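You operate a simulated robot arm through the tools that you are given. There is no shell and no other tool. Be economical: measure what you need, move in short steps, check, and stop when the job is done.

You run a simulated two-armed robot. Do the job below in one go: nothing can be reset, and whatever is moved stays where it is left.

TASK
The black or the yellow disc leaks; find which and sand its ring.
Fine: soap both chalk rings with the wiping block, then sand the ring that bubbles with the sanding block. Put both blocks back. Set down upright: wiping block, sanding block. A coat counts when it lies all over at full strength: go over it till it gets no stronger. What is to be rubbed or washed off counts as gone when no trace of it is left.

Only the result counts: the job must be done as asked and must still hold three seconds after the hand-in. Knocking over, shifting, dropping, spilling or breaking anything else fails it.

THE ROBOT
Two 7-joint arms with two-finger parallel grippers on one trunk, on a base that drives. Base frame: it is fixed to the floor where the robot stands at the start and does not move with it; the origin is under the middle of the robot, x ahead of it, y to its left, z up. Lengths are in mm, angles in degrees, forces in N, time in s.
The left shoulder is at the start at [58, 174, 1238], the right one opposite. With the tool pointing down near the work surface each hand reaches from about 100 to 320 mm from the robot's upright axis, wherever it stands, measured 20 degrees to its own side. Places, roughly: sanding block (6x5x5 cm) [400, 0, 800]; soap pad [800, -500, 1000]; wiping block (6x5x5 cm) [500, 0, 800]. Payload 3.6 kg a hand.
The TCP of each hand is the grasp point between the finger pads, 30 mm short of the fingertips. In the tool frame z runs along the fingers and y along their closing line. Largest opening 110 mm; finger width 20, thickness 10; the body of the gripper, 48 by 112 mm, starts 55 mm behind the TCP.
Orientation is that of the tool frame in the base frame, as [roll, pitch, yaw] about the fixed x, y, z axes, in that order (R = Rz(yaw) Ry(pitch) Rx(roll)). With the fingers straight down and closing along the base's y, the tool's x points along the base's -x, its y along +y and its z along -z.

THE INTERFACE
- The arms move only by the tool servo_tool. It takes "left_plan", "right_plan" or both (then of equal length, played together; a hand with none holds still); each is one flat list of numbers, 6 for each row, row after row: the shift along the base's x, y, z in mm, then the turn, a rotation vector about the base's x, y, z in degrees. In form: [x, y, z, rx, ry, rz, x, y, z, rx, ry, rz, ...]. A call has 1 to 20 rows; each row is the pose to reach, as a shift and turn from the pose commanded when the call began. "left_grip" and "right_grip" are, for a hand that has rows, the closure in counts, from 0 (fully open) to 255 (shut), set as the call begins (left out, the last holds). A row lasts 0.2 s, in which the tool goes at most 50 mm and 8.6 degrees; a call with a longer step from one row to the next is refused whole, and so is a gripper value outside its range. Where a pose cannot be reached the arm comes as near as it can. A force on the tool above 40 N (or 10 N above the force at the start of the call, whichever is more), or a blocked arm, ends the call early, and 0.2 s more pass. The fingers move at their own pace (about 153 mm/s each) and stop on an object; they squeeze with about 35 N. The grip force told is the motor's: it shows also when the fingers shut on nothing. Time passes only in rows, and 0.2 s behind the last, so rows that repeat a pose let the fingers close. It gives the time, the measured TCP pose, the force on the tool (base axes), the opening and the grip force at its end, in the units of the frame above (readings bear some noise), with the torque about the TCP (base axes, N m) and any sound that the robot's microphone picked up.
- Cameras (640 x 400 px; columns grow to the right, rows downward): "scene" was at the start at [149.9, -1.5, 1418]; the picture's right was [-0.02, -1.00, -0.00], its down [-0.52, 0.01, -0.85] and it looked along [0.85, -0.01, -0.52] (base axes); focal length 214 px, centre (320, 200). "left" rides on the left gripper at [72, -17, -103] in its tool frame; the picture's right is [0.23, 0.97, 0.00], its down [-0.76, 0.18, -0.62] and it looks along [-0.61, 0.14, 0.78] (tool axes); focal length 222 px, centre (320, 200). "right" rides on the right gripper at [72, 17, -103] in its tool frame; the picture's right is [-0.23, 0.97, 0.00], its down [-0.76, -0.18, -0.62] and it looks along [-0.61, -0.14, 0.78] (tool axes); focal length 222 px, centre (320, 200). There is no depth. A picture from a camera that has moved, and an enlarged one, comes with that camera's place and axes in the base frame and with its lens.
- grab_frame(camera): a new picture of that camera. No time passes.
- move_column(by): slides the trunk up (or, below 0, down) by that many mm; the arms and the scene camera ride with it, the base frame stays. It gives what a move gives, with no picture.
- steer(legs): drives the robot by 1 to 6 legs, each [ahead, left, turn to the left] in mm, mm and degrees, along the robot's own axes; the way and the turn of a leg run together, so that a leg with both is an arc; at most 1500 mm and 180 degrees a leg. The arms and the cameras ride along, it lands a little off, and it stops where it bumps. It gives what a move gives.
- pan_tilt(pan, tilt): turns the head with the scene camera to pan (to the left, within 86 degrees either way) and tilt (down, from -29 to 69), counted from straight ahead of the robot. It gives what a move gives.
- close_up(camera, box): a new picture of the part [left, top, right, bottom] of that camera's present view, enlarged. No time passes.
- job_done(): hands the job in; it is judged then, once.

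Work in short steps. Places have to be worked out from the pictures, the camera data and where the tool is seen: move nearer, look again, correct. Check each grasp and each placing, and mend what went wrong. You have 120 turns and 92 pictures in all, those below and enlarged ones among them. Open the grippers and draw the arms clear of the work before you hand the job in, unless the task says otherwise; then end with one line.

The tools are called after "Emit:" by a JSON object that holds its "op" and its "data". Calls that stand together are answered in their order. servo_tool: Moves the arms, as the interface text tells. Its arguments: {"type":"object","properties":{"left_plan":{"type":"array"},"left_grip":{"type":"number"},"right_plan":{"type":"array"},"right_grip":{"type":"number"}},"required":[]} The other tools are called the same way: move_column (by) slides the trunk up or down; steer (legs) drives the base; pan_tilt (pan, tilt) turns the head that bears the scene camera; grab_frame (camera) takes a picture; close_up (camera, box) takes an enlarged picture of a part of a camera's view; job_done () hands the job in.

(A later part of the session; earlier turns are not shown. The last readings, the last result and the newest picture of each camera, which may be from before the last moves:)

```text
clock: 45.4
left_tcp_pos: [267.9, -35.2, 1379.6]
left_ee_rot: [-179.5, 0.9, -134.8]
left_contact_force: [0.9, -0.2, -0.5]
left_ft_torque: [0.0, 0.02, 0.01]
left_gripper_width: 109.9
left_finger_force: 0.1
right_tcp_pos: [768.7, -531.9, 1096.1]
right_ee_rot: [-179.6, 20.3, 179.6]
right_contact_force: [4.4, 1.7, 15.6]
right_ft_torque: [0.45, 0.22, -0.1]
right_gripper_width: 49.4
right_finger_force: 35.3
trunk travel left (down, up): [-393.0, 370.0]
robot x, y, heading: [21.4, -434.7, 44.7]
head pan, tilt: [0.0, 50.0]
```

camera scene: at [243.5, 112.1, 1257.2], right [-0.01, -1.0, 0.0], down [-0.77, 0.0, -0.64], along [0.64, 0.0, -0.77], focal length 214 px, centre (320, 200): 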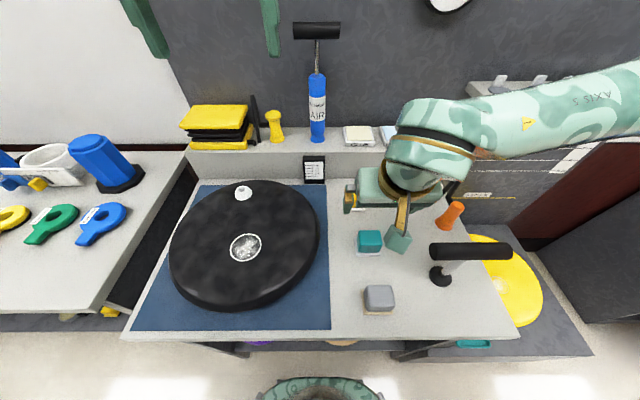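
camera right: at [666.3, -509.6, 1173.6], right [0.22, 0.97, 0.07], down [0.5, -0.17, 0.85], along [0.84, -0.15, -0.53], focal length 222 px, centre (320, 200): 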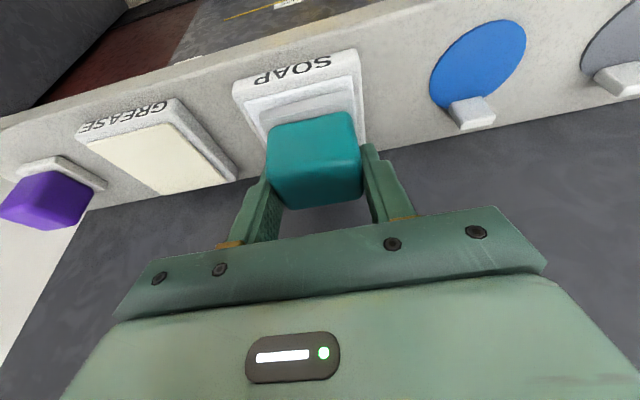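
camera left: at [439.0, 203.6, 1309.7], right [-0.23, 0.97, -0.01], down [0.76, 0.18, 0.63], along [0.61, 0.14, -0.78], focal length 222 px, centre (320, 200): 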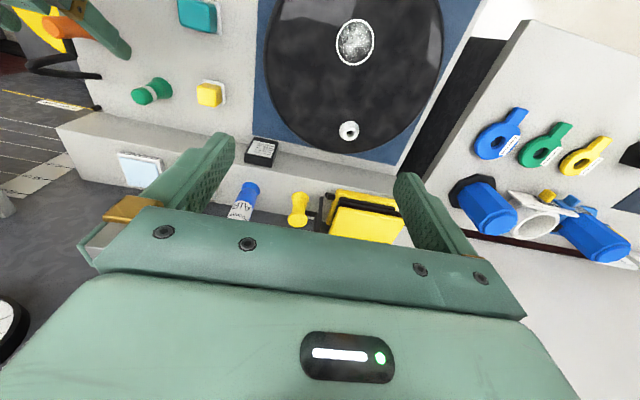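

Contact at 15 N. I rub a little on the soap pad to load the block, then lift and look.

Emit:
{"op": "servo_tool", "data": {"right_plan": [6, 0, -1, 0, 0, 0, -6, 0, -1, 0, 0, 0, 6, 0, -1, 0, 0, 0, -6, 0, -1, 0, 0, 0, 0, 5, -1, 0, 0, 0, 0, -5, -1, 0, 0, 0, 0, 5, -1, 0, 0, 0, 0, 0, -1, 0, 0, 0, 0, 0, 20, 0, 0, 0, 0, 0, 65, 0, 0, 0, 0, 0, 70, 0, 0, 0]}}

Emit:
{"op": "grab_frame", "data": {"camera": "right"}}

```text
clock: 47.8
left_tcp_pos: [270.3, -36.7, 1379.6]
left_ee_rot: [-179.6, 0.9, -134.8]
left_contact_force: [0.2, 0.5, -0.1]
left_ft_torque: [0.01, 0.04, -0.04]
left_gripper_width: 110.1
left_finger_force: 0.1
right_tcp_pos: [770.8, -532.6, 1161.1]
right_ee_rot: [-179.5, 19.9, 179.7]
right_contact_force: [0.4, -0.4, -0.3]
right_ft_torque: [0.02, 0.02, -0.05]
right_gripper_width: 49.0
right_finger_force: 35.2
trunk travel left (down, up): [-393.0, 370.0]
robot x, y, heading: [18.6, -435.9, 44.4]
head pan, tilt: [0.0, 50.0]
```

```text
58 pictures are left
camera right: at [667.4, -512.8, 1232.6], right [0.22, 0.97, 0.07], down [0.5, -0.17, 0.85], along [0.84, -0.15, -0.53], focal length 222 px, centre (320, 200)
```

right: 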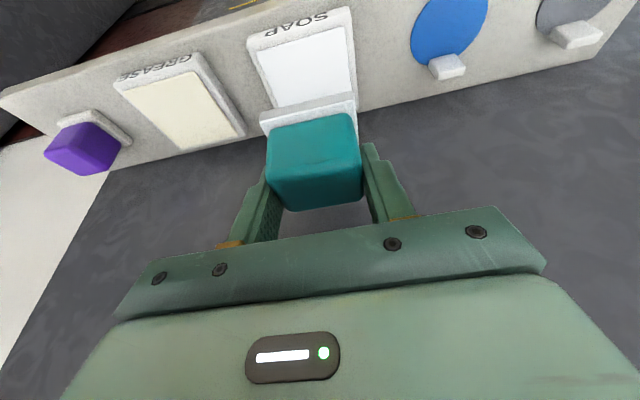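

Soap loaded presumably. I retract to x≈520, turn the head toward the yellow stand and look at the arm posture before lowering the trunk.

Emit:
{"op": "servo_tool", "data": {"right_plan": [-45, 0, 5, 0, 0, 0, -90, 0, 5, 0, 0, 0, -135, 0, 5, 0, 0, 0, -180, 0, 5, 0, 0, 0, -225, -5, 5, 0, 0, 0, -260, -10, 5, 0, 0, 0]}}

Emit:
{"op": "pan_tilt", "data": {"pan": -44, "tilt": 55}}

Emit:
{"op": "move_column", "data": {"by": -200}}

Emit:
{"op": "grab_frame", "data": {"camera": "scene"}}

```text
clock: 49.2
left_tcp_pos: [268.3, -35.6, 1380.1]
left_ee_rot: [-179.5, 0.9, -134.8]
left_contact_force: [0.0, 0.2, 0.5]
left_ft_torque: [0.01, -0.02, 0.01]
left_gripper_width: 109.9
left_finger_force: 0.1
right_tcp_pos: [516.2, -540.2, 1170.6]
right_ee_rot: [-179.4, 19.9, 179.7]
right_contact_force: [0.6, -0.6, -0.3]
right_ft_torque: [0.02, 0.0, -0.01]
right_gripper_width: 49.1
right_finger_force: 34.6
right hand out of reach, approached as far as the arm can: row 6
trunk travel left (down, up): [-393.0, 370.0]
robot x, y, heading: [18.2, -436.8, 44.5]
head pan, tilt: [0.0, 50.0]
```

```text
clock: 50.3
left_tcp_pos: [269.4, -36.6, 1380.1]
left_ee_rot: [-179.6, 0.8, -134.7]
left_contact_force: [-0.2, 0.0, 0.2]
left_ft_torque: [0.0, 0.0, -0.01]
left_gripper_width: 110.1
left_finger_force: 0.1
right_tcp_pos: [517.4, -540.1, 1170.6]
right_ee_rot: [-179.4, 19.9, 179.7]
right_contact_force: [-0.6, 0.0, -1.1]
right_ft_torque: [-0.02, -0.01, -0.01]
right_gripper_width: 49.4
right_finger_force: 34.9
trunk travel left (down, up): [-393.0, 370.0]
robot x, y, heading: [17.6, -433.2, 44.3]
head pan, tilt: [-44.0, 55.0]
```

```text
clock: 52.5
left_tcp_pos: [269.3, -35.1, 1180.5]
left_ee_rot: [-179.5, 0.9, -134.8]
left_contact_force: [0.1, -0.2, -0.5]
left_ft_torque: [0.02, 0.0, 0.0]
left_gripper_width: 110.1
left_finger_force: 0.0
right_tcp_pos: [545.9, -512.2, 927.4]
right_ee_rot: [-171.9, 12.3, -178.2]
right_contact_force: [0.5, -0.2, -0.1]
right_ft_torque: [0.05, 0.04, 0.03]
right_gripper_width: 49.5
right_finger_force: 35.6
trunk travel left (down, up): [-193.0, 570.0]
robot x, y, heading: [17.9, -436.7, 44.5]
head pan, tilt: [-44.0, 55.0]
```

```text
57 pictures are left
camera scene: at [185.0, -343.4, 1219.6], right [0.01, -1.0, 0.0], down [-0.82, -0.01, -0.57], along [0.57, 0.0, -0.82], focal length 214 px, centre (320, 200)
```

scene: 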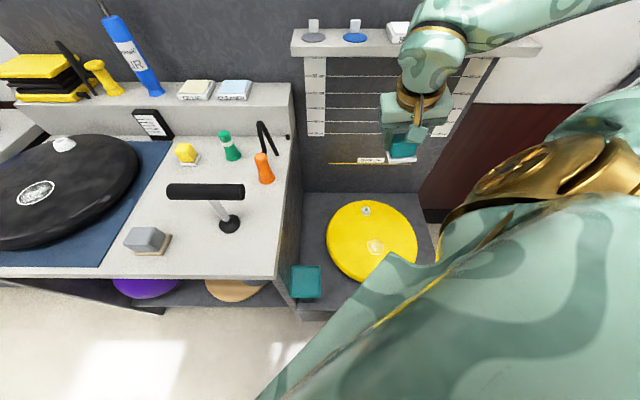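

The elbow now sticks out forward over the shelf's end, so lowering further is risky. I raise the column again and turn back to heading 0, which swings the elbow away.

Emit:
{"op": "move_column", "data": {"by": 200}}

Emit:
{"op": "steer", "data": {"legs": [[0, 0, -44.3], [0, 90, 0]]}}

Emit:
{"op": "pan_tilt", "data": {"pan": -25, "tilt": 50}}

Emit:
{"op": "grab_frame", "data": {"camera": "scene"}}

```text
clock: 54.6
left_tcp_pos: [269.3, -36.2, 1380.9]
left_ee_rot: [-179.5, 0.8, -134.8]
left_contact_force: [1.1, 0.1, -0.8]
left_ft_torque: [0.0, -0.01, 0.0]
left_gripper_width: 110.2
left_finger_force: 0.0
right_tcp_pos: [547.2, -512.6, 1125.9]
right_ee_rot: [-171.9, 12.3, -178.1]
right_contact_force: [-0.1, 0.5, -0.3]
right_ft_torque: [-0.02, -0.02, 0.02]
right_gripper_width: 49.3
right_finger_force: 35.4
trunk travel left (down, up): [-393.0, 370.0]
robot x, y, heading: [17.5, -432.6, 44.6]
head pan, tilt: [-44.0, 55.0]
```

```text
clock: 57.8
left_tcp_pos: [476.6, -232.7, 1379.6]
left_ee_rot: [-179.5, 0.8, -178.8]
left_contact_force: [0.2, 0.0, 0.1]
left_ft_torque: [-0.04, -0.01, -0.06]
left_gripper_width: 110.1
left_finger_force: 0.0
right_tcp_pos: [343.6, -766.7, 1127.4]
right_ee_rot: [-171.9, 12.5, 137.7]
right_contact_force: [0.6, -0.4, -1.3]
right_ft_torque: [-0.01, 0.0, 0.03]
right_gripper_width: 49.3
right_finger_force: 34.8
trunk travel left (down, up): [-393.0, 370.0]
robot x, y, heading: [19.5, -343.3, 0.4]
head pan, tilt: [-44.0, 55.0]
```

```text
clock: 58.6
left_tcp_pos: [475.4, -232.5, 1379.9]
left_ee_rot: [-179.5, 1.0, -178.9]
left_contact_force: [0.4, -0.5, -0.1]
left_ft_torque: [0.02, 0.01, 0.0]
left_gripper_width: 109.8
left_finger_force: 0.2
right_tcp_pos: [343.6, -768.6, 1127.0]
right_ee_rot: [-171.9, 12.4, 137.8]
right_contact_force: [0.4, -0.5, -0.3]
right_ft_torque: [0.01, 0.02, -0.02]
right_gripper_width: 49.4
right_finger_force: 35.1
trunk travel left (down, up): [-393.0, 370.0]
robot x, y, heading: [19.5, -345.2, 0.4]
head pan, tilt: [-25.0, 50.0]
```

```text
56 pictures are left
camera scene: at [135.5, -378.7, 1430.8], right [-0.42, -0.91, 0.0], down [-0.7, 0.32, -0.64], along [0.58, -0.27, -0.77], focal length 214 px, centre (320, 200)
```

scene: 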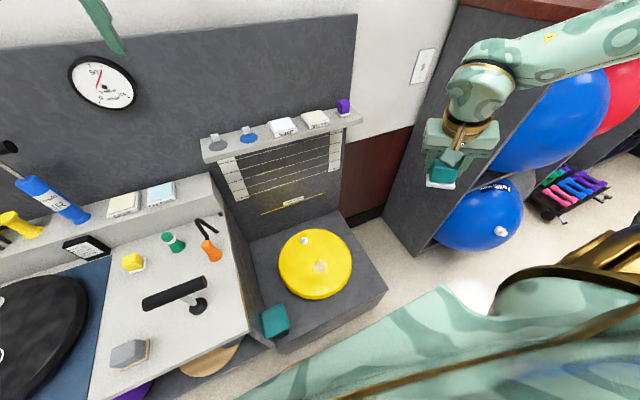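

The elbow is clear now, though a tall ball rack stands to the right. I bring the hand above the yellow disc and yaw it back to face +x.

Emit:
{"op": "servo_tool", "data": {"right_plan": [20, 30, 0, 0, 0, 7, 45, 60, 0, 0, 0, 14, 70, 95, 0, 0, 0, 21, 95, 130, 0, 0, 0, 28, 120, 165, 0, 0, 0, 35, 145, 200, 0, 0, 0, 42.2, 161, 219, 0, 0, 0, 42.2, 161, 219, 0, 0, 0, 42.2]}}

Emit:
{"op": "servo_tool", "data": {"right_plan": [0, 0, 0, 4, -4, 1, 0, 0, 0, 7.8, -7.6, 2.2, 0, 0, 0, 7.8, -7.6, 2.2]}}

```text
clock: 60.4
left_tcp_pos: [476.6, -233.2, 1380.7]
left_ee_rot: [-179.4, 0.9, -178.9]
left_contact_force: [0.0, -0.1, -0.2]
left_ft_torque: [0.0, 0.01, -0.02]
left_gripper_width: 110.2
left_finger_force: 0.2
right_tcp_pos: [502.5, -549.0, 1128.0]
right_ee_rot: [-171.8, 12.3, 179.8]
right_contact_force: [0.5, 0.6, -1.5]
right_ft_torque: [0.02, -0.05, 0.0]
right_gripper_width: 49.5
right_finger_force: 34.9
trunk travel left (down, up): [-393.0, 370.0]
robot x, y, heading: [16.6, -347.3, 0.4]
head pan, tilt: [-25.0, 50.0]
```

```text
clock: 61.2
left_tcp_pos: [476.4, -233.4, 1379.5]
left_ee_rot: [-179.5, 0.8, -178.8]
left_contact_force: [0.5, -0.3, -0.2]
left_ft_torque: [-0.01, 0.02, -0.03]
left_gripper_width: 110.2
left_finger_force: 0.0
right_tcp_pos: [504.8, -549.4, 1127.8]
right_ee_rot: [179.8, 19.9, 179.7]
right_contact_force: [-0.7, 0.0, -0.1]
right_ft_torque: [-0.02, -0.02, 0.01]
right_gripper_width: 49.5
right_finger_force: 35.0
trunk travel left (down, up): [-393.0, 370.0]
robot x, y, heading: [16.5, -347.9, 0.3]
head pan, tilt: [-25.0, 50.0]
```

Orientation restored. I raise the left hand for clearance, lower the column 200 mm, and look.

Emit:
{"op": "servo_tool", "data": {"left_plan": [-10, 10, 30, 0, 0, 0, -20, 20, 70, 0, 0, 0, -30, 30, 110, 0, 0, 0, -40, 30, 130, 0, 0, 0]}}

Emit:
{"op": "move_column", "data": {"by": -200}}

Emit:
{"op": "grab_frame", "data": {"camera": "scene"}}

```text
clock: 62.2
left_tcp_pos: [364.2, -230.1, 1449.9]
left_ee_rot: [-179.5, 1.1, -178.9]
left_contact_force: [-1.6, -0.3, -0.1]
left_ft_torque: [0.06, -0.14, -0.01]
left_gripper_width: 110.2
left_finger_force: 0.1
left hand out of reach, approached as far as the arm can: row 1, 2, 3, 4
right_tcp_pos: [499.1, -550.0, 1130.4]
right_ee_rot: [179.8, 20.1, 179.9]
right_contact_force: [-1.4, -0.3, -0.3]
right_ft_torque: [0.02, -0.05, -0.04]
right_gripper_width: 49.3
right_finger_force: 34.8
trunk travel left (down, up): [-393.0, 370.0]
robot x, y, heading: [16.0, -345.3, 0.3]
head pan, tilt: [-25.0, 50.0]
```

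```text
clock: 64.4
left_tcp_pos: [364.9, -230.8, 1248.5]
left_ee_rot: [-179.5, 0.8, -178.8]
left_contact_force: [-0.5, -0.1, 0.1]
left_ft_torque: [0.01, 0.0, -0.01]
left_gripper_width: 109.8
left_finger_force: 0.0
right_tcp_pos: [504.3, -549.3, 927.1]
right_ee_rot: [179.9, 20.0, 179.9]
right_contact_force: [1.0, -0.4, -0.4]
right_ft_torque: [-0.01, -0.05, 0.04]
right_gripper_width: 49.2
right_finger_force: 35.4
trunk travel left (down, up): [-193.0, 570.0]
robot x, y, heading: [19.2, -344.9, 0.3]
head pan, tilt: [-25.0, 50.0]
```

```text
55 pictures are left
camera scene: at [219.7, -377.3, 1226.1], right [-0.42, -0.91, 0.0], down [-0.7, 0.32, -0.64], along [0.58, -0.27, -0.77], focal length 214 px, centre (320, 200)
```

scene: 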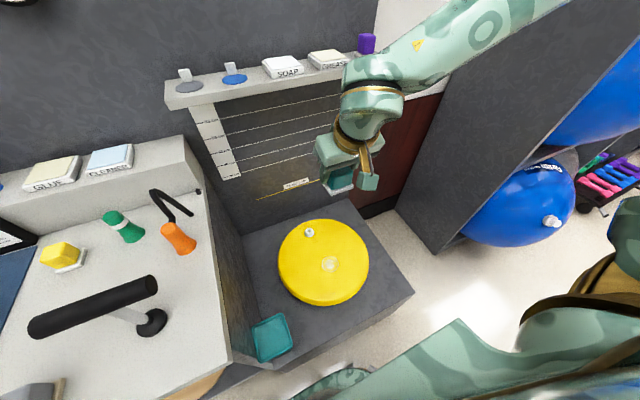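

The elbow is high and to the right, clear of shelf and rack. I lower the remaining travel.

Emit:
{"op": "move_column", "data": {"by": -190}}

Emit:
{"op": "servo_tool", "data": {"right_plan": [0, 0, -40, 0, 0, 0, 0, 0, -80, 0, 0, 0, 0, 0, -110, 0, 0, 0, 0, 0, -130, 0, 0, 0, 0, 0, -130, 0, 0, 0]}}

Emit:
{"op": "grab_frame", "data": {"camera": "right"}}

Emit:
{"op": "grab_frame", "data": {"camera": "scene"}}

```text
clock: 66.5
left_tcp_pos: [363.7, -230.1, 1057.7]
left_ee_rot: [-179.5, 0.9, -178.7]
left_contact_force: [13.3, 9.5, -1.7]
left_ft_torque: [0.02, 0.14, 0.81]
left_gripper_width: 105.4
left_finger_force: 0.0
right_tcp_pos: [514.6, -548.5, 718.0]
right_ee_rot: [180.0, 16.4, 179.9]
right_contact_force: [0.0, 0.2, 0.2]
right_ft_torque: [0.0, -0.01, -0.01]
right_gripper_width: 49.3
right_finger_force: 34.9
trunk travel left (down, up): [-3.0, 760.0]
robot x, y, heading: [18.1, -345.2, 0.4]
head pan, tilt: [-25.0, 50.0]
```

```text
clock: 67.7
left_tcp_pos: [365.3, -230.6, 1058.6]
left_ee_rot: [-179.6, 0.8, -178.8]
left_contact_force: [10.7, 10.0, -0.8]
left_ft_torque: [-0.14, 0.13, 0.63]
left_gripper_width: 105.0
left_finger_force: 0.1
right_tcp_pos: [514.4, -549.1, 589.2]
right_ee_rot: [-180.0, 16.3, 179.7]
right_contact_force: [0.9, 0.4, -0.1]
right_ft_torque: [-0.04, 0.01, -0.02]
right_gripper_width: 49.2
right_finger_force: 35.1
trunk travel left (down, up): [-3.0, 760.0]
robot x, y, heading: [16.1, -342.5, 0.2]
head pan, tilt: [-25.0, 50.0]
```

```text
54 pictures are left
camera right: at [416.3, -530.6, 667.1], right [0.22, 0.97, 0.06], down [0.56, -0.18, 0.81], along [0.8, -0.14, -0.58], focal length 222 px, centre (320, 200)
```

right: 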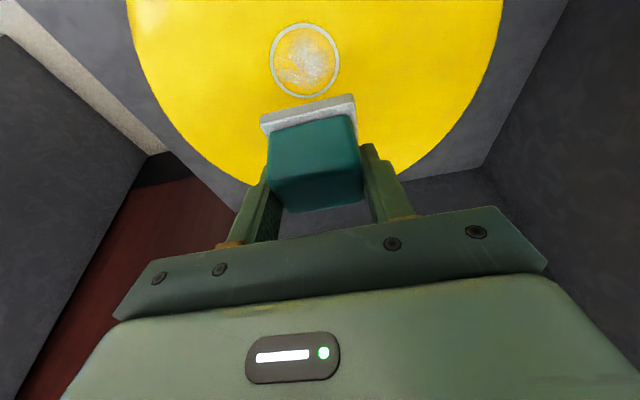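

```text
53 pictures are left
camera scene: at [336.5, -376.9, 1022.2], right [-0.42, -0.91, 0.0], down [-0.69, 0.32, -0.64], along [0.58, -0.27, -0.77], focal length 214 px, centre (320, 200)
```

scene: 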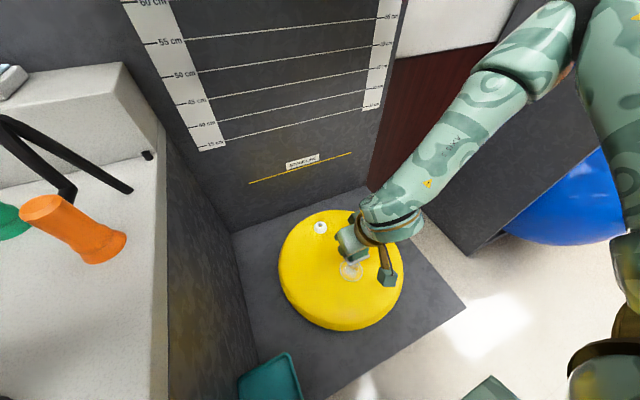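

The head (which moves forward with lowering) touches the left fingers, so I move the left hand away. The ring is at ≈[502,-549], about 62 mm across. I correct the right pitch and descend toward it.

Emit:
{"op": "servo_tool", "data": {"left_plan": [20, 40, 0, 0, 0, 0, 40, 80, 0, 0, 0, 0, 50, 110, 0, 0, 0, 0, 50, 110, 0, 0, 0, 0, 50, 110, 0, 0, 0, 0], "right_plan": [-6, 0, -15, 0, -3.6, 0, -12, 0, -35, 0, -3.6, 0, -12, 0, -55, 0, -3.6, 0, -12, 0, -70, 0, -3.6, 0, -12, 0, -75, 0, -3.6, 0]}}

Emit:
{"op": "grab_frame", "data": {"camera": "right"}}

```text
clock: 68.8
left_tcp_pos: [424.4, -131.5, 1030.4]
left_ee_rot: [-179.4, 0.8, -179.0]
left_contact_force: [-0.4, 0.5, 0.3]
left_ft_torque: [-0.03, 0.01, -0.02]
left_gripper_width: 109.9
left_finger_force: 0.0
left hand out of reach, approached as far as the arm can: row 2, 3, 4, 5
right_tcp_pos: [501.9, -549.7, 553.8]
right_ee_rot: [-179.9, 19.9, 179.9]
right_contact_force: [-0.1, 0.0, -1.4]
right_ft_torque: [-0.01, 0.02, 0.02]
right_gripper_width: 49.4
right_finger_force: 34.9
right hand out of reach, approached as far as the arm can: row 3, 4, 5
trunk travel left (down, up): [-3.0, 760.0]
robot x, y, heading: [19.5, -348.2, 0.5]
head pan, tilt: [-25.0, 50.0]
```

```text
52 pictures are left
camera right: at [398.1, -530.5, 624.9], right [0.22, 0.97, 0.08], down [0.5, -0.18, 0.84], along [0.84, -0.14, -0.53], focal length 222 px, centre (320, 200)
```

right: 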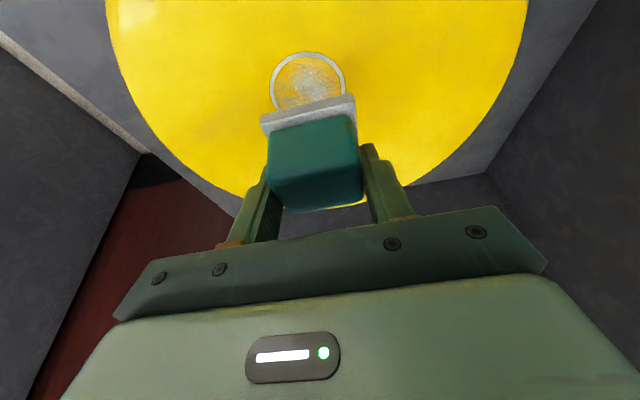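

The descent stopped at z≈554 (limit of the arm). I drive the base nearer and retry with the hand drawn back correspondingly.

Emit:
{"op": "steer", "data": {"legs": [[45, 0, 0]]}}

Emit:
{"op": "servo_tool", "data": {"right_plan": [-20, 0, 0, 0, 0, 0, -33, 0, -10, 0, 0, 0, -33, 0, -20, 0, 0, 0, -33, 0, -35, 0, 0, 0, -33, 0, -40, 0, 0, 0]}}

```text
clock: 69.8
left_tcp_pos: [427.6, -130.9, 1036.8]
left_ee_rot: [-179.7, 1.6, -177.9]
left_contact_force: [0.1, 0.7, 1.0]
left_ft_torque: [0.05, -0.01, -0.01]
left_gripper_width: 110.1
left_finger_force: 0.0
right_tcp_pos: [519.0, -541.9, 559.0]
right_ee_rot: [179.6, 20.6, -179.2]
right_contact_force: [0.6, 0.1, -0.7]
right_ft_torque: [0.01, 0.0, 0.01]
right_gripper_width: 49.5
right_finger_force: 34.7
trunk travel left (down, up): [-3.0, 760.0]
robot x, y, heading: [34.9, -344.1, 1.4]
head pan, tilt: [-25.0, 50.0]
stopped in leg 1: the robot was blocked; the commanded pose is now the measured one
```

```text
clock: 71.0
left_tcp_pos: [429.8, -127.8, 1036.0]
left_ee_rot: [-179.9, 1.6, -177.8]
left_contact_force: [-0.2, -0.6, 0.2]
left_ft_torque: [-0.02, 0.0, 0.02]
left_gripper_width: 109.9
left_finger_force: 0.1
right_tcp_pos: [520.7, -539.5, 558.2]
right_ee_rot: [179.5, 20.6, -179.1]
right_contact_force: [0.6, -0.1, -0.7]
right_ft_torque: [0.01, 0.03, -0.02]
right_gripper_width: 49.4
right_finger_force: 34.6
right hand out of reach, approached as far as the arm can: row 1, 2, 3, 4, 5
trunk travel left (down, up): [-3.0, 760.0]
robot x, y, heading: [39.4, -345.9, 1.8]
head pan, tilt: [-25.0, 50.0]
```

Moving closer made it worse, so the arm is too folded, not too stretched. I back the base off 110 mm and bring the hand over the ring again.

Emit:
{"op": "steer", "data": {"legs": [[-110, 0, -1.5]]}}

Emit:
{"op": "servo_tool", "data": {"right_plan": [25, 0, 0, 0, 0, 0, 50, -5, 0, 0, 0, 0, 75, -5, -10, 0, 0, 0, 90, -5, -20, 0, 0, 0, 90, -5, -35, 0, 0, 0, 90, -5, -40, 0, 0, 0]}}

```text
clock: 71.7
left_tcp_pos: [429.8, -128.2, 1032.9]
left_ee_rot: [-179.5, 1.4, -178.0]
left_contact_force: [0.5, -1.1, 0.2]
left_ft_torque: [0.0, -0.04, -0.04]
left_gripper_width: 110.0
left_finger_force: 0.0
right_tcp_pos: [518.0, -540.6, 557.2]
right_ee_rot: [179.9, 20.4, -179.1]
right_contact_force: [0.1, 0.3, 0.0]
right_ft_torque: [-0.03, 0.01, -0.03]
right_gripper_width: 49.3
right_finger_force: 35.2
trunk travel left (down, up): [-3.0, 760.0]
robot x, y, heading: [34.6, -346.4, 1.2]
head pan, tilt: [-25.0, 50.0]
stopped in leg 1: the robot was blocked; the commanded pose is now the measured one
```

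```text
clock: 73.1
left_tcp_pos: [429.9, -127.5, 1034.9]
left_ee_rot: [-179.6, 1.3, -177.9]
left_contact_force: [0.7, 0.1, -0.8]
left_ft_torque: [0.0, 0.01, 0.0]
left_gripper_width: 110.0
left_finger_force: 0.1
right_tcp_pos: [609.0, -545.2, 516.6]
right_ee_rot: [179.7, 20.5, -179.2]
right_contact_force: [0.0, 0.3, 0.0]
right_ft_torque: [0.03, 0.0, -0.03]
right_gripper_width: 49.1
right_finger_force: 35.0
trunk travel left (down, up): [-3.0, 760.0]
robot x, y, heading: [35.4, -347.0, 1.6]
head pan, tilt: [-25.0, 50.0]
```

The hand works further out; the base refused to move with the turn. I lift 30 mm and back straight off in smaller legs.

Emit:
{"op": "servo_tool", "data": {"right_plan": [-5, 0, 20, 0, 0, 0, -10, 0, 40, 0, 0, 0]}}

Emit:
{"op": "steer", "data": {"legs": [[-30, 0, 0], [-65, 0, 0]]}}

```text
clock: 73.7
left_tcp_pos: [429.5, -128.7, 1033.5]
left_ee_rot: [-179.6, 1.4, -177.8]
left_contact_force: [0.4, -0.7, -0.4]
left_ft_torque: [-0.03, 0.03, 0.0]
left_gripper_width: 109.9
left_finger_force: 0.1
right_tcp_pos: [597.8, -546.5, 557.5]
right_ee_rot: [179.8, 20.6, -179.1]
right_contact_force: [0.6, -0.4, 0.0]
right_ft_torque: [-0.03, 0.02, -0.04]
right_gripper_width: 49.5
right_finger_force: 35.3
trunk travel left (down, up): [-3.0, 760.0]
robot x, y, heading: [39.3, -345.8, 1.4]
head pan, tilt: [-25.0, 50.0]
```

```text
clock: 75.1
left_tcp_pos: [339.4, -121.8, 1030.5]
left_ee_rot: [-179.1, 1.1, -177.9]
left_contact_force: [-1.7, 0.5, 0.5]
left_ft_torque: [-0.01, -0.12, 0.02]
left_gripper_width: 110.1
left_finger_force: 0.1
right_tcp_pos: [505.9, -544.0, 557.4]
right_ee_rot: [-179.8, 20.2, -178.8]
right_contact_force: [-1.6, 0.2, -0.2]
right_ft_torque: [-0.05, -0.01, 0.0]
right_gripper_width: 49.2
right_finger_force: 35.6
trunk travel left (down, up): [-3.0, 760.0]
robot x, y, heading: [-58.9, -346.9, 1.7]
head pan, tilt: [-25.0, 50.0]
```

Now over the ring with room to go down. I centre at [502,-549] and descend to z≈512, then look.

Emit:
{"op": "servo_tool", "data": {"right_plan": [-4, -5, -15, 0, 0, 0, -4, -5, -30, 0, 0, 0, -4, -5, -42, 0, 0, 0, -4, -5, -45, 0, 0, 0]}}

Emit:
{"op": "grab_frame", "data": {"camera": "right"}}

```text
clock: 76.1
left_tcp_pos: [344.5, -122.9, 1029.9]
left_ee_rot: [-179.1, 0.9, -178.0]
left_contact_force: [0.0, -0.4, -0.2]
left_ft_torque: [0.01, -0.01, -0.02]
left_gripper_width: 109.9
left_finger_force: 0.1
right_tcp_pos: [504.0, -549.3, 508.6]
right_ee_rot: [-179.9, 19.9, -179.0]
right_contact_force: [0.2, 0.0, -0.7]
right_ft_torque: [0.0, 0.0, -0.01]
right_gripper_width: 49.2
right_finger_force: 34.9
trunk travel left (down, up): [-3.0, 760.0]
robot x, y, heading: [-54.0, -347.8, 1.3]
head pan, tilt: [-25.0, 50.0]
```

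```text
51 pictures are left
camera right: at [400.5, -532.8, 581.3], right [0.2, 0.98, 0.07], down [0.51, -0.17, 0.85], along [0.84, -0.13, -0.53], focal length 222 px, centre (320, 200)
```

right: 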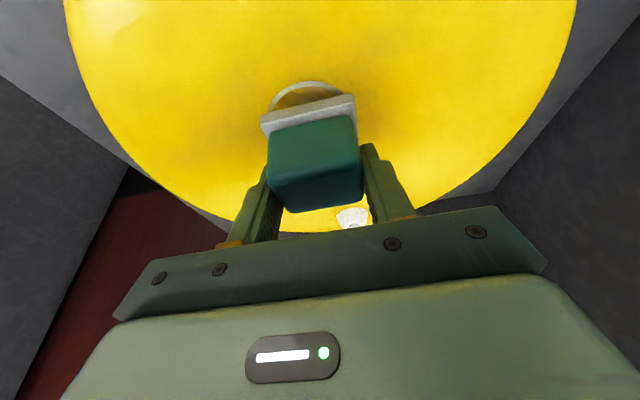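

Well aligned (ring centre ≈[505,-547]). I descend in small steps to contact.

Emit:
{"op": "servo_tool", "data": {"right_plan": [1, 2, -4, 0, 0, 0, 1, 2, -7, 0, 0, 0, 1, 2, -9, 0, 0, 0, 1, 2, -11, 0, 0, 0, 1, 2, -13, 0, 0, 0]}}

```text
clock: 77.3
left_tcp_pos: [344.0, -123.5, 1029.4]
left_ee_rot: [-179.1, 0.9, -178.0]
left_contact_force: [-0.4, 1.0, -0.2]
left_ft_torque: [0.0, -0.02, 0.03]
left_gripper_width: 110.0
left_finger_force: 0.0
right_tcp_pos: [505.2, -547.7, 496.8]
right_ee_rot: [-179.7, 19.8, -178.9]
right_contact_force: [-0.6, 0.2, -0.8]
right_ft_torque: [-0.01, 0.04, 0.01]
right_gripper_width: 49.3
right_finger_force: 35.0
trunk travel left (down, up): [-3.0, 760.0]
robot x, y, heading: [-57.5, -347.2, 1.5]
head pan, tilt: [-25.0, 50.0]
```

Emit:
{"op": "servo_tool", "data": {"right_plan": [0, 0, -2, 0, 0, 0, 0, 0, -4, 0, 0, 0, 0, 0, -6, 0, 0, 0, 0, 0, -8, 0, 0, 0, 0, 0, -10, 0, 0, 0]}}

```text
clock: 78.5
left_tcp_pos: [341.7, -122.1, 1031.3]
left_ee_rot: [-179.2, 1.2, -177.9]
left_contact_force: [0.2, -0.7, -0.6]
left_ft_torque: [0.02, 0.0, 0.0]
left_gripper_width: 109.8
left_finger_force: 0.0
right_tcp_pos: [504.9, -546.4, 490.3]
right_ee_rot: [-179.8, 20.3, -179.0]
right_contact_force: [-4.4, -6.4, 28.6]
right_ft_torque: [-0.01, 0.17, 0.0]
right_gripper_width: 49.4
right_finger_force: 35.1
trunk travel left (down, up): [-3.0, 760.0]
robot x, y, heading: [-58.3, -349.6, 1.3]
head pan, tilt: [-25.0, 50.0]
```

Contact at 28 N. I ease 2 mm and rub back and forth over the ring with moderate press.

Emit:
{"op": "servo_tool", "data": {"right_plan": [12, 0, 2, 0, 0, 0, 12, 12, 2, 0, 0, 0, 0, 15, 2, 0, 0, 0, -12, 12, 2, 0, 0, 0, -15, 0, 2, 0, 0, 0, -12, -12, 2, 0, 0, 0, 0, -15, 2, 0, 0, 0, 12, -12, 2, 0, 0, 0, 15, 0, 2, 0, 0, 0, 0, 0, 2, 0, 0, 0, -15, 0, 2, 0, 0, 0, 0, 15, 2, 0, 0, 0, 15, 0, 2, 0, 0, 0, 0, -15, 2, 0, 0, 0, 0, 15, 2, 0, 0, 0, -15, 15, 2, 0, 0, 0, -15, -15, 2, 0, 0, 0, 15, -15, 2, 0, 0, 0, 15, 15, 2, 0, 0, 0, 0, 0, 2, 0, 0, 0]}}

Emit:
{"op": "servo_tool", "data": {"right_plan": [0, 0, 25, 0, 0, 0, 20, 40, 60, 0, 0, 0, 40, 80, 90, 0, 0, 0, 40, 80, 110, 0, 0, 0]}}

Emit:
{"op": "grab_frame", "data": {"camera": "right"}}

```text
clock: 82.7
left_tcp_pos: [342.3, -121.8, 1030.2]
left_ee_rot: [-179.1, 1.1, -178.0]
left_contact_force: [0.4, 0.0, 0.4]
left_ft_torque: [0.0, -0.01, -0.03]
left_gripper_width: 109.9
left_finger_force: 0.0
right_tcp_pos: [505.0, -547.3, 489.8]
right_ee_rot: [-179.8, 19.9, -178.9]
right_contact_force: [0.1, 0.3, 0.0]
right_ft_torque: [0.03, -0.04, 0.01]
right_gripper_width: 49.4
right_finger_force: 34.7
trunk travel left (down, up): [-3.0, 760.0]
robot x, y, heading: [-58.7, -345.8, 1.4]
head pan, tilt: [-25.0, 50.0]
```

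```text
refused: row 2 steps farther than a row can; nothing moved
```

```text
50 pictures are left
camera right: at [401.2, -531.2, 560.7], right [0.2, 0.98, 0.07], down [0.51, -0.17, 0.85], along [0.84, -0.13, -0.53], focal length 222 px, centre (320, 200)
```

right: 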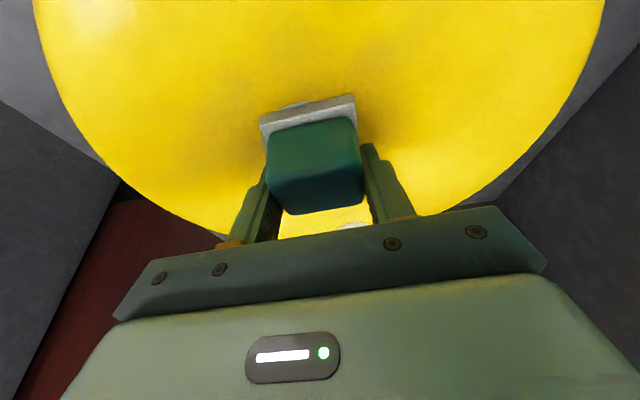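

No pressure remained after the easing. I lift clear, moving the hand toward +y to view the ring.

Emit:
{"op": "servo_tool", "data": {"right_plan": [0, 0, 25, 0, 0, 0, 10, 25, 50, 0, 0, 0, 20, 50, 75, 0, 0, 0, 30, 80, 100, 0, 0, 0]}}

Emit:
{"op": "grab_frame", "data": {"camera": "right"}}

```text
clock: 83.7
left_tcp_pos: [344.6, -122.6, 1029.7]
left_ee_rot: [-179.1, 1.0, -178.1]
left_contact_force: [0.2, -0.1, 0.0]
left_ft_torque: [0.0, -0.01, 0.01]
left_gripper_width: 110.1
left_finger_force: 0.1
right_tcp_pos: [534.5, -465.0, 591.0]
right_ee_rot: [-179.8, 19.8, -178.9]
right_contact_force: [0.1, 0.1, -0.9]
right_ft_torque: [0.0, 0.04, 0.0]
right_gripper_width: 49.3
right_finger_force: 35.5
trunk travel left (down, up): [-3.0, 760.0]
robot x, y, heading: [-55.5, -347.3, 1.3]
head pan, tilt: [-25.0, 50.0]
```

```text
49 pictures are left
camera right: at [432.1, -448.7, 661.8], right [0.2, 0.98, 0.07], down [0.51, -0.17, 0.85], along [0.84, -0.13, -0.53], focal length 222 px, centre (320, 200)
```

right: 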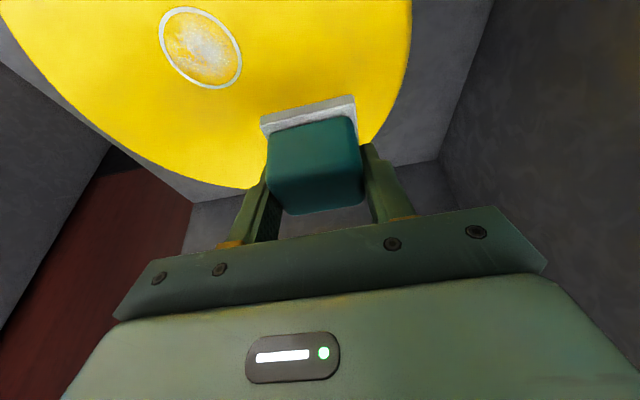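

Emit:
{"op": "close_up", "data": {"camera": "right", "box": [130, 0, 290, 100]}}

```text
4.00 times, centred on (210, 50) of right
camera zoom: at [432.1, -448.7, 661.8], right [0.2, 0.98, 0.07], down [0.51, -0.17, 0.85], along [0.84, -0.13, -0.53], focal length 888 px, centre (760, 800)
```

zoom: 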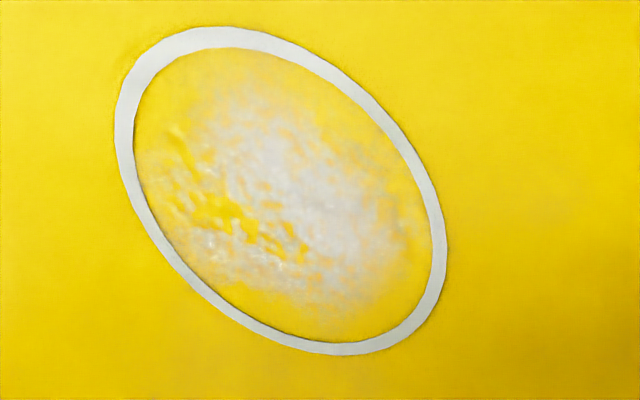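

Some film is visible but it was speckled before too; I repeat the rub with real pressure (~20 N).

Emit:
{"op": "servo_tool", "data": {"right_plan": [-10, -30, -25, 0, 0, 0, -20, -55, -55, 0, 0, 0, -30, -80, -85, 0, 0, 0, -30, -80, -97, 0, 0, 0, -30, -80, -101.5, 0, 0, 0, -20, -80, -101.5, 0, 0, 0, -20, -70, -101.5, 0, 0, 0, -30, -66, -101.5, 0, 0, 0, -40, -70, -101.5, 0, 0, 0, -44, -80, -101.5, 0, 0, 0, -40, -90, -101.5, 0, 0, 0, -30, -94, -101.5, 0, 0, 0, -20, -90, -101.5, 0, 0, 0, -16, -80, -101.5, 0, 0, 0, -30, -80, -101.5, 0, 0, 0, -44, -80, -101.5, 0, 0, 0, -30, -80, -101.5, 0, 0, 0, -30, -66, -101.5, 0, 0, 0, -30, -94, -101.5, 0, 0, 0, -30, -80, -101.5, 0, 0, 0]}}

Emit:
{"op": "servo_tool", "data": {"right_plan": [12, 0, 0, 0, 0, 0, 12, 12, 0, 0, 0, 0, 0, 14, 0, 0, 0, 0, -12, 12, 0, 0, 0, 0, -14, 0, 0, 0, 0, 0, -12, -12, 0, 0, 0, 0, 0, -14, 0, 0, 0, 0, 12, -12, 0, 0, 0, 0, 14, 0, 0, 0, 0, 0, -14, 0, 0, 0, 0, 0, 0, 14, 0, 0, 0, 0, 0, -14, 0, 0, 0, 0, 0, 0, 0, 0, 0, 0]}}

Emit:
{"op": "servo_tool", "data": {"right_plan": [0, 0, 25, 0, 0, 0, 10, 25, 50, 0, 0, 0, 20, 50, 75, 0, 0, 0, 30, 80, 100, 0, 0, 0]}}

Emit:
{"op": "close_up", "data": {"camera": "right", "box": [130, 0, 290, 100]}}

```text
clock: 87.9
left_tcp_pos: [343.0, -122.7, 1030.3]
left_ee_rot: [-179.1, 1.2, -178.1]
left_contact_force: [0.2, -0.7, -0.5]
left_ft_torque: [0.0, -0.04, 0.0]
left_gripper_width: 110.1
left_finger_force: 0.2
right_tcp_pos: [505.6, -549.4, 488.4]
right_ee_rot: [-179.7, 20.0, -179.1]
right_contact_force: [-0.9, -9.6, 11.6]
right_ft_torque: [-0.14, -0.16, -0.12]
right_gripper_width: 49.1
right_finger_force: 35.4
trunk travel left (down, up): [-3.0, 760.0]
robot x, y, heading: [-58.2, -349.7, 1.4]
head pan, tilt: [-25.0, 50.0]
```

```text
clock: 90.7
left_tcp_pos: [344.0, -123.4, 1029.4]
left_ee_rot: [-179.2, 1.1, -178.0]
left_contact_force: [0.3, -0.2, -0.2]
left_ft_torque: [0.04, -0.02, -0.02]
left_gripper_width: 110.1
left_finger_force: 0.2
right_tcp_pos: [505.3, -548.5, 489.0]
right_ee_rot: [-179.9, 20.0, -179.1]
right_contact_force: [1.1, -1.9, 4.5]
right_ft_torque: [-0.01, -0.14, -0.1]
right_gripper_width: 49.4
right_finger_force: 35.1
trunk travel left (down, up): [-3.0, 760.0]
robot x, y, heading: [-52.9, -345.5, 1.7]
head pan, tilt: [-25.0, 50.0]
```

```text
clock: 91.7
left_tcp_pos: [343.4, -122.9, 1029.7]
left_ee_rot: [-179.2, 0.9, -178.0]
left_contact_force: [-0.5, -0.1, 0.2]
left_ft_torque: [-0.03, 0.0, -0.02]
left_gripper_width: 110.1
left_finger_force: 0.0
right_tcp_pos: [536.2, -466.8, 586.1]
right_ee_rot: [-179.8, 20.0, -178.9]
right_contact_force: [-0.9, 0.3, -0.1]
right_ft_torque: [-0.02, 0.05, 0.0]
right_gripper_width: 49.4
right_finger_force: 34.8
trunk travel left (down, up): [-3.0, 760.0]
robot x, y, heading: [-55.9, -346.9, 1.4]
head pan, tilt: [-25.0, 50.0]
```

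```text
4.00 times, centred on (210, 50) of right
camera zoom: at [432.2, -449.7, 657.8], right [0.2, 0.98, 0.07], down [0.51, -0.17, 0.85], along [0.84, -0.13, -0.53], focal length 888 px, centre (760, 800)
```

zoom: 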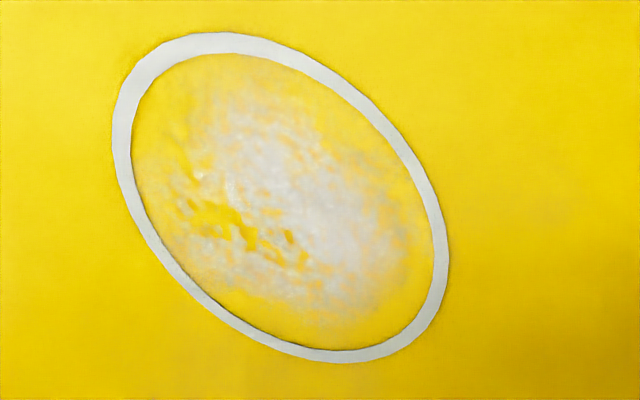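

No visible change between the rubs, so I want to see whether the block carries soap. I lift well away, raise the column, and tilt the block's underside to the scene camera.

Emit:
{"op": "servo_tool", "data": {"right_plan": [0, -20, 45, 0, 0, 0, 0, -40, 90, 0, 0, 0, 0, -60, 135, 0, 0, 0]}}

Emit:
{"op": "move_column", "data": {"by": 393}}

Emit:
{"op": "servo_tool", "data": {"right_plan": [-10, 0, 20, 0, 8, 0, -20, 0, 40, 0, 16, 0, -30, 0, 60, 0, 24, 0, -30, 0, 80, 0, 32, 0, -30, 0, 100, 0, 40, 0, -30, 0, 120, 0, 48, 0, -30, 0, 140, 0, 56, 0, -30, 0, 140, 0, 60, 0]}}

Emit:
{"op": "grab_frame", "data": {"camera": "scene"}}

```text
clock: 92.5
left_tcp_pos: [342.6, -121.4, 1029.1]
left_ee_rot: [-179.1, 1.2, -177.9]
left_contact_force: [-0.5, 0.1, 0.7]
left_ft_torque: [0.0, 0.03, 0.02]
left_gripper_width: 110.2
left_finger_force: 0.1
right_tcp_pos: [534.7, -527.2, 722.3]
right_ee_rot: [-179.8, 19.8, -178.9]
right_contact_force: [0.4, -0.1, -0.1]
right_ft_torque: [-0.04, -0.01, 0.05]
right_gripper_width: 49.3
right_finger_force: 34.6
trunk travel left (down, up): [-3.0, 760.0]
robot x, y, heading: [-57.2, -348.0, 1.5]
head pan, tilt: [-25.0, 50.0]
```

```text
clock: 96.3
left_tcp_pos: [165.6, -126.7, 1501.5]
left_ee_rot: [-178.8, 20.3, -177.9]
left_contact_force: [0.5, 0.4, 0.7]
left_ft_torque: [0.01, -0.02, -0.01]
left_gripper_width: 110.0
left_finger_force: 0.0
right_tcp_pos: [530.7, -526.9, 1129.0]
right_ee_rot: [-179.7, 21.5, -178.8]
right_contact_force: [0.1, 0.0, -1.0]
right_ft_torque: [-0.02, -0.01, -0.01]
right_gripper_width: 49.2
right_finger_force: 35.0
trunk travel left (down, up): [-396.0, 367.0]
robot x, y, heading: [-59.4, -346.8, 1.4]
head pan, tilt: [-25.0, 50.0]
```

```text
clock: 98.1
left_tcp_pos: [166.4, -127.3, 1500.7]
left_ee_rot: [-178.8, 20.3, -177.8]
left_contact_force: [0.7, -0.7, 0.0]
left_ft_torque: [-0.03, 0.01, 0.0]
left_gripper_width: 109.5
left_finger_force: 0.0
right_tcp_pos: [323.5, -503.5, 1250.0]
right_ee_rot: [179.0, -35.2, -178.9]
right_contact_force: [0.0, -0.5, -0.2]
right_ft_torque: [0.02, 0.01, 0.03]
right_gripper_width: 49.2
right_finger_force: 34.8
right hand out of reach, approached as far as the arm can: row 1, 2, 3, 4, 5, 6, 7, 8
trunk travel left (down, up): [-396.0, 367.0]
robot x, y, heading: [-58.9, -345.8, 1.7]
head pan, tilt: [-25.0, 50.0]
```

```text
46 pictures are left
camera scene: at [59.7, -377.1, 1433.8], right [-0.4, -0.92, 0.0], down [-0.7, 0.31, -0.64], along [0.59, -0.26, -0.77], focal length 214 px, centre (320, 200)
```

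scene: 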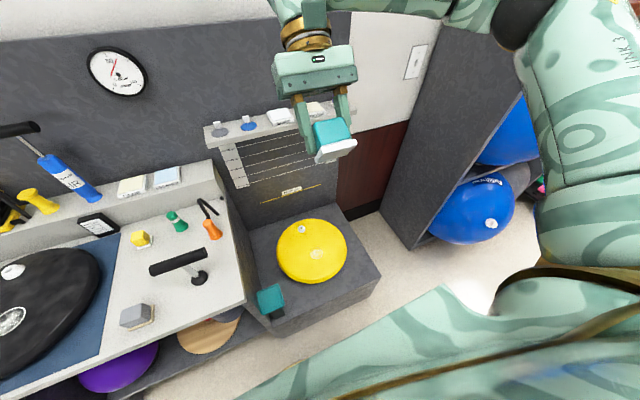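

Emit:
{"op": "close_up", "data": {"camera": "scene", "box": [280, 90, 376, 170]}}

Emit:
{"op": "close_up", "data": {"camera": "scene", "box": [270, 210, 360, 290]}}

```text
5.00 times, centred on (328, 130) of scene
camera zoom: at [59.7, -377.1, 1433.8], right [-0.4, -0.92, 0.0], down [-0.7, 0.31, -0.64], along [0.59, -0.26, -0.77], focal length 1072 px, centre (280, 550)
```

zoom: 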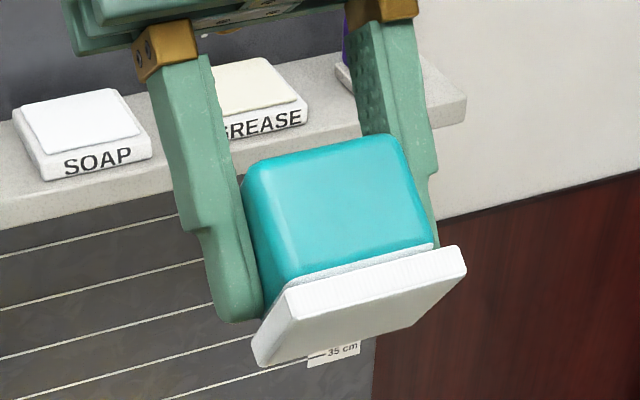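

```text
5.00 times, centred on (315, 250) of scene
camera zoom: at [59.7, -377.1, 1433.8], right [-0.4, -0.92, 0.0], down [-0.7, 0.31, -0.64], along [0.59, -0.26, -0.77], focal length 1072 px, centre (345, -50)
```

zoom: 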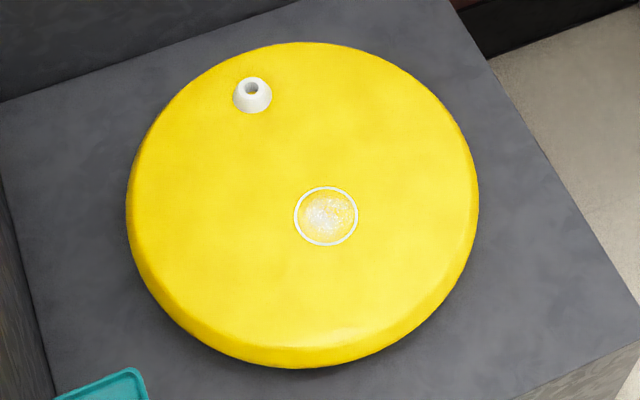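

The pad is white either way, so this is inconclusive. I restore the 20° pitch, and go back to the soap pad once more (turning 43° left) to load it thoroughly.

Emit:
{"op": "servo_tool", "data": {"right_plan": [25, 3, -10, 0, -8, 0, 50, 6, -20, 0, -16, 0, 75, 9, -30, 0, -24, 0, 100, 12, -40, 0, -32, 0, 110, 15, -50, 0, -40, 0, 110, 15, -60, 0, -48, 0, 110, 15, -70, 0, -55.2, 0, 110, 15, -70, 0, -55.2, 0]}}

Emit:
{"op": "steer", "data": {"legs": [[75, 0, 0], [0, -90, 0], [0, 0, 43]]}}

```text
clock: 99.9
left_tcp_pos: [165.0, -126.8, 1501.6]
left_ee_rot: [-178.7, 20.3, -177.9]
left_contact_force: [0.0, 0.1, 0.7]
left_ft_torque: [-0.02, 0.02, 0.0]
left_gripper_width: 110.0
left_finger_force: 0.0
right_tcp_pos: [444.0, -493.8, 1183.7]
right_ee_rot: [179.9, 20.3, -179.2]
right_contact_force: [-0.6, 0.2, -0.4]
right_ft_torque: [-0.02, 0.04, 0.03]
right_gripper_width: 49.3
right_finger_force: 35.0
right hand out of reach, approached as far as the arm can: row 2, 3, 4
trunk travel left (down, up): [-396.0, 367.0]
robot x, y, heading: [-59.0, -346.8, 1.5]
head pan, tilt: [-25.0, 50.0]
```

```text
clock: 103.7
left_tcp_pos: [25.5, -123.7, 1501.0]
left_ee_rot: [-178.8, 20.2, -133.6]
left_contact_force: [0.5, -0.7, 0.3]
left_ft_torque: [0.02, -0.02, 0.01]
left_gripper_width: 110.1
left_finger_force: 0.1
right_tcp_pos: [480.7, -191.4, 1184.8]
right_ee_rot: [-179.9, 20.1, -134.8]
right_contact_force: [0.7, 0.4, -1.2]
right_ft_torque: [-0.06, -0.04, -0.01]
right_gripper_width: 49.2
right_finger_force: 34.9
trunk travel left (down, up): [-396.0, 367.0]
robot x, y, heading: [20.6, -436.2, 45.6]
head pan, tilt: [-25.0, 50.0]
```

Now I swing the hand in front of the shelf and over the soap pad again.

Emit:
{"op": "servo_tool", "data": {"right_plan": [15, -42, 0, 0, 0, -7, 30, -84, 0, 0, 0, -14, 45, -126, 0, 0, 0, -21, 60, -168, 0, 0, 0, -28, 75, -210, 0, 0, 0, -35, 90, -252, 0, 0, 0, -42, 105, -294, 0, 0, 0, -45.2, 120, -335, 0, 0, 0, -45.2, 165, -341, 0, 0, 0, -45.2, 210, -341, -5, 0, 0, -45.2, 255, -341, -15, 0, 0, -45.2, 288, -341, -30, 0, 0, -45.2, 288, -341, -55, 0, 0, -45.2, 288, -341, -75, 0, 0, -45.2, 288, -341, -80, 0, 0, -45.2]}}

Emit:
{"op": "grab_frame", "data": {"camera": "right"}}

```text
clock: 106.8
left_tcp_pos: [27.0, -125.0, 1500.4]
left_ee_rot: [-178.9, 20.4, -133.6]
left_contact_force: [-0.4, -0.2, 0.5]
left_ft_torque: [-0.01, -0.02, -0.01]
left_gripper_width: 109.9
left_finger_force: 0.1
right_tcp_pos: [768.1, -532.8, 1104.2]
right_ee_rot: [-180.0, 20.1, -180.0]
right_contact_force: [-0.7, 0.1, -0.2]
right_ft_torque: [-0.04, 0.0, 0.0]
right_gripper_width: 49.4
right_finger_force: 34.8
trunk travel left (down, up): [-396.0, 367.0]
robot x, y, heading: [18.8, -438.7, 46.0]
head pan, tilt: [-25.0, 50.0]
```

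```text
43 pictures are left
camera right: at [664.7, -514.8, 1175.9], right [0.21, 0.97, 0.08], down [0.5, -0.18, 0.85], along [0.84, -0.14, -0.53], focal length 222 px, centre (320, 200)
```

right: 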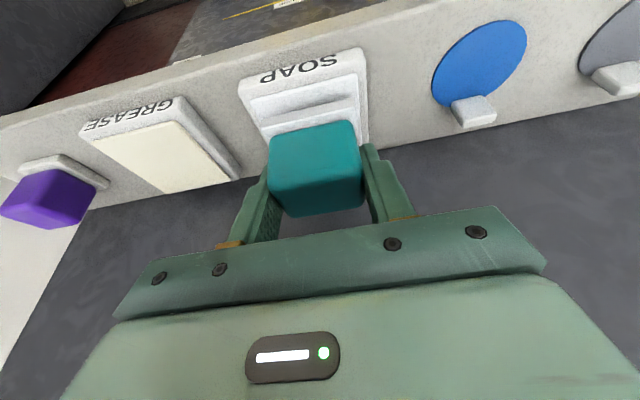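

Good alignment. I press down to firm contact and rub on the soap pad longer this time, then lift.

Emit:
{"op": "servo_tool", "data": {"right_plan": [0, 0, -4, 0, 0, 0, 0, 0, -8, 0, 0, 0, 0, 0, -11, 0, 0, 0, 0, 0, -12, 0, 0, 0, 0, 0, -12, 0, 0, 0]}}

Emit:
{"op": "servo_tool", "data": {"right_plan": [8, 0, 0, 0, 0, 0, -8, 0, 0, 0, 0, 0, 8, 0, 0, 0, 0, 0, -8, 0, 0, 0, 0, 0, 0, 8, 0, 0, 0, 0, 0, -8, 0, 0, 0, 0, 0, 8, 0, 0, 0, 0, 0, -8, 0, 0, 0, 0, 0, 0, 0, 0, 0, 0, 0, 0, 0, 0, 0, 0]}}

Emit:
{"op": "servo_tool", "data": {"right_plan": [0, 0, 20, 0, 0, 0, 0, 0, 60, 0, 0, 0, -40, 0, 75, 0, 0, 0, -85, 0, 75, 0, 0, 0, -130, 0, 75, 0, 0, 0, -175, 0, 75, 0, 0, 0, -215, 10, 75, 0, 0, 0]}}

```text
clock: 108.0
left_tcp_pos: [26.2, -123.2, 1502.3]
left_ee_rot: [-178.8, 20.3, -133.6]
left_contact_force: [0.0, -0.5, 0.5]
left_ft_torque: [0.02, -0.01, 0.0]
left_gripper_width: 109.9
left_finger_force: 0.1
right_tcp_pos: [768.4, -531.9, 1091.6]
right_ee_rot: [-179.9, 20.1, -180.0]
right_contact_force: [0.8, -0.3, -0.5]
right_ft_torque: [0.0, 0.01, -0.02]
right_gripper_width: 49.1
right_finger_force: 35.0
trunk travel left (down, up): [-396.0, 367.0]
robot x, y, heading: [18.2, -436.1, 45.7]
head pan, tilt: [-25.0, 50.0]
```

```text
clock: 110.2
left_tcp_pos: [26.2, -124.1, 1501.6]
left_ee_rot: [-178.9, 20.2, -133.6]
left_contact_force: [-0.2, -0.2, 0.0]
left_ft_torque: [0.01, 0.01, 0.04]
left_gripper_width: 110.1
left_finger_force: 0.1
right_tcp_pos: [770.0, -532.0, 1092.0]
right_ee_rot: [-180.0, 20.1, 180.0]
right_contact_force: [0.6, 0.1, -0.4]
right_ft_torque: [0.02, 0.0, 0.02]
right_gripper_width: 49.2
right_finger_force: 34.7
trunk travel left (down, up): [-396.0, 367.0]
robot x, y, heading: [18.4, -433.0, 45.5]
head pan, tilt: [-25.0, 50.0]
```

```text
clock: 111.8
left_tcp_pos: [25.9, -123.6, 1501.8]
left_ee_rot: [-178.8, 20.4, -133.6]
left_contact_force: [0.2, 0.6, -0.3]
left_ft_torque: [0.0, -0.02, 0.0]
left_gripper_width: 110.2
left_finger_force: 0.1
right_tcp_pos: [554.5, -521.6, 1168.6]
right_ee_rot: [-180.0, 20.3, -179.9]
right_contact_force: [-0.6, -0.5, -1.0]
right_ft_torque: [-0.01, 0.01, -0.02]
right_gripper_width: 49.4
right_finger_force: 34.9
trunk travel left (down, up): [-396.0, 367.0]
robot x, y, heading: [21.7, -432.4, 45.9]
head pan, tilt: [-25.0, 50.0]
```

No contact this time: the block has slid up a few millimetres in the grip. I return and go lower in small steps until I feel contact.

Emit:
{"op": "servo_tool", "data": {"right_plan": [45, -3, 0, 0, 0, 0, 90, -6, 0, 0, 0, 0, 135, -10, 0, 0, 0, 0, 180, -10, -10, 0, 0, 0, 214, -10, -30, 0, 0, 0, 214, -10, -60, 0, 0, 0, 214, -10, -75, 0, 0, 0, 214, -10, -78, 0, 0, 0, 214, -10, -80, 0, 0, 0]}}

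Emit:
{"op": "servo_tool", "data": {"right_plan": [0, 0, -1.5, 0, 0, 0, 0, 0, -3, 0, 0, 0, 0, 0, -3, 0, 0, 0]}}

```text
clock: 113.8
left_tcp_pos: [24.2, -124.2, 1501.7]
left_ee_rot: [-178.9, 20.5, -133.6]
left_contact_force: [0.3, 0.7, 0.2]
left_ft_torque: [-0.01, 0.0, 0.01]
left_gripper_width: 110.0
left_finger_force: 0.0
right_tcp_pos: [767.9, -532.0, 1092.6]
right_ee_rot: [180.0, 20.5, 179.9]
right_contact_force: [5.9, -5.7, 29.0]
right_ft_torque: [-0.31, 0.45, 0.18]
right_gripper_width: 49.2
right_finger_force: 35.2
trunk travel left (down, up): [-396.0, 367.0]
robot x, y, heading: [21.0, -440.9, 45.6]
head pan, tilt: [-25.0, 50.0]
```

```text
clock: 114.3
left_tcp_pos: [24.0, -124.7, 1501.8]
left_ee_rot: [-178.8, 20.4, -133.6]
left_contact_force: [0.0, -0.2, -0.5]
left_ft_torque: [-0.01, 0.02, 0.01]
left_gripper_width: 110.2
left_finger_force: 0.0
right_tcp_pos: [769.3, -530.6, 1090.7]
right_ee_rot: [179.9, 20.9, -179.9]
right_contact_force: [-3.9, -3.3, 16.2]
right_ft_torque: [-0.17, 0.6, 0.02]
right_gripper_width: 49.2
right_finger_force: 35.2
trunk travel left (down, up): [-396.0, 367.0]
robot x, y, heading: [15.5, -439.1, 45.6]
head pan, tilt: [-25.0, 50.0]
stopped in row 2 (right hand): the force on the tool passed its limit at 42 N (the readings are from after the stop); the commanded pose is now the measured one
```

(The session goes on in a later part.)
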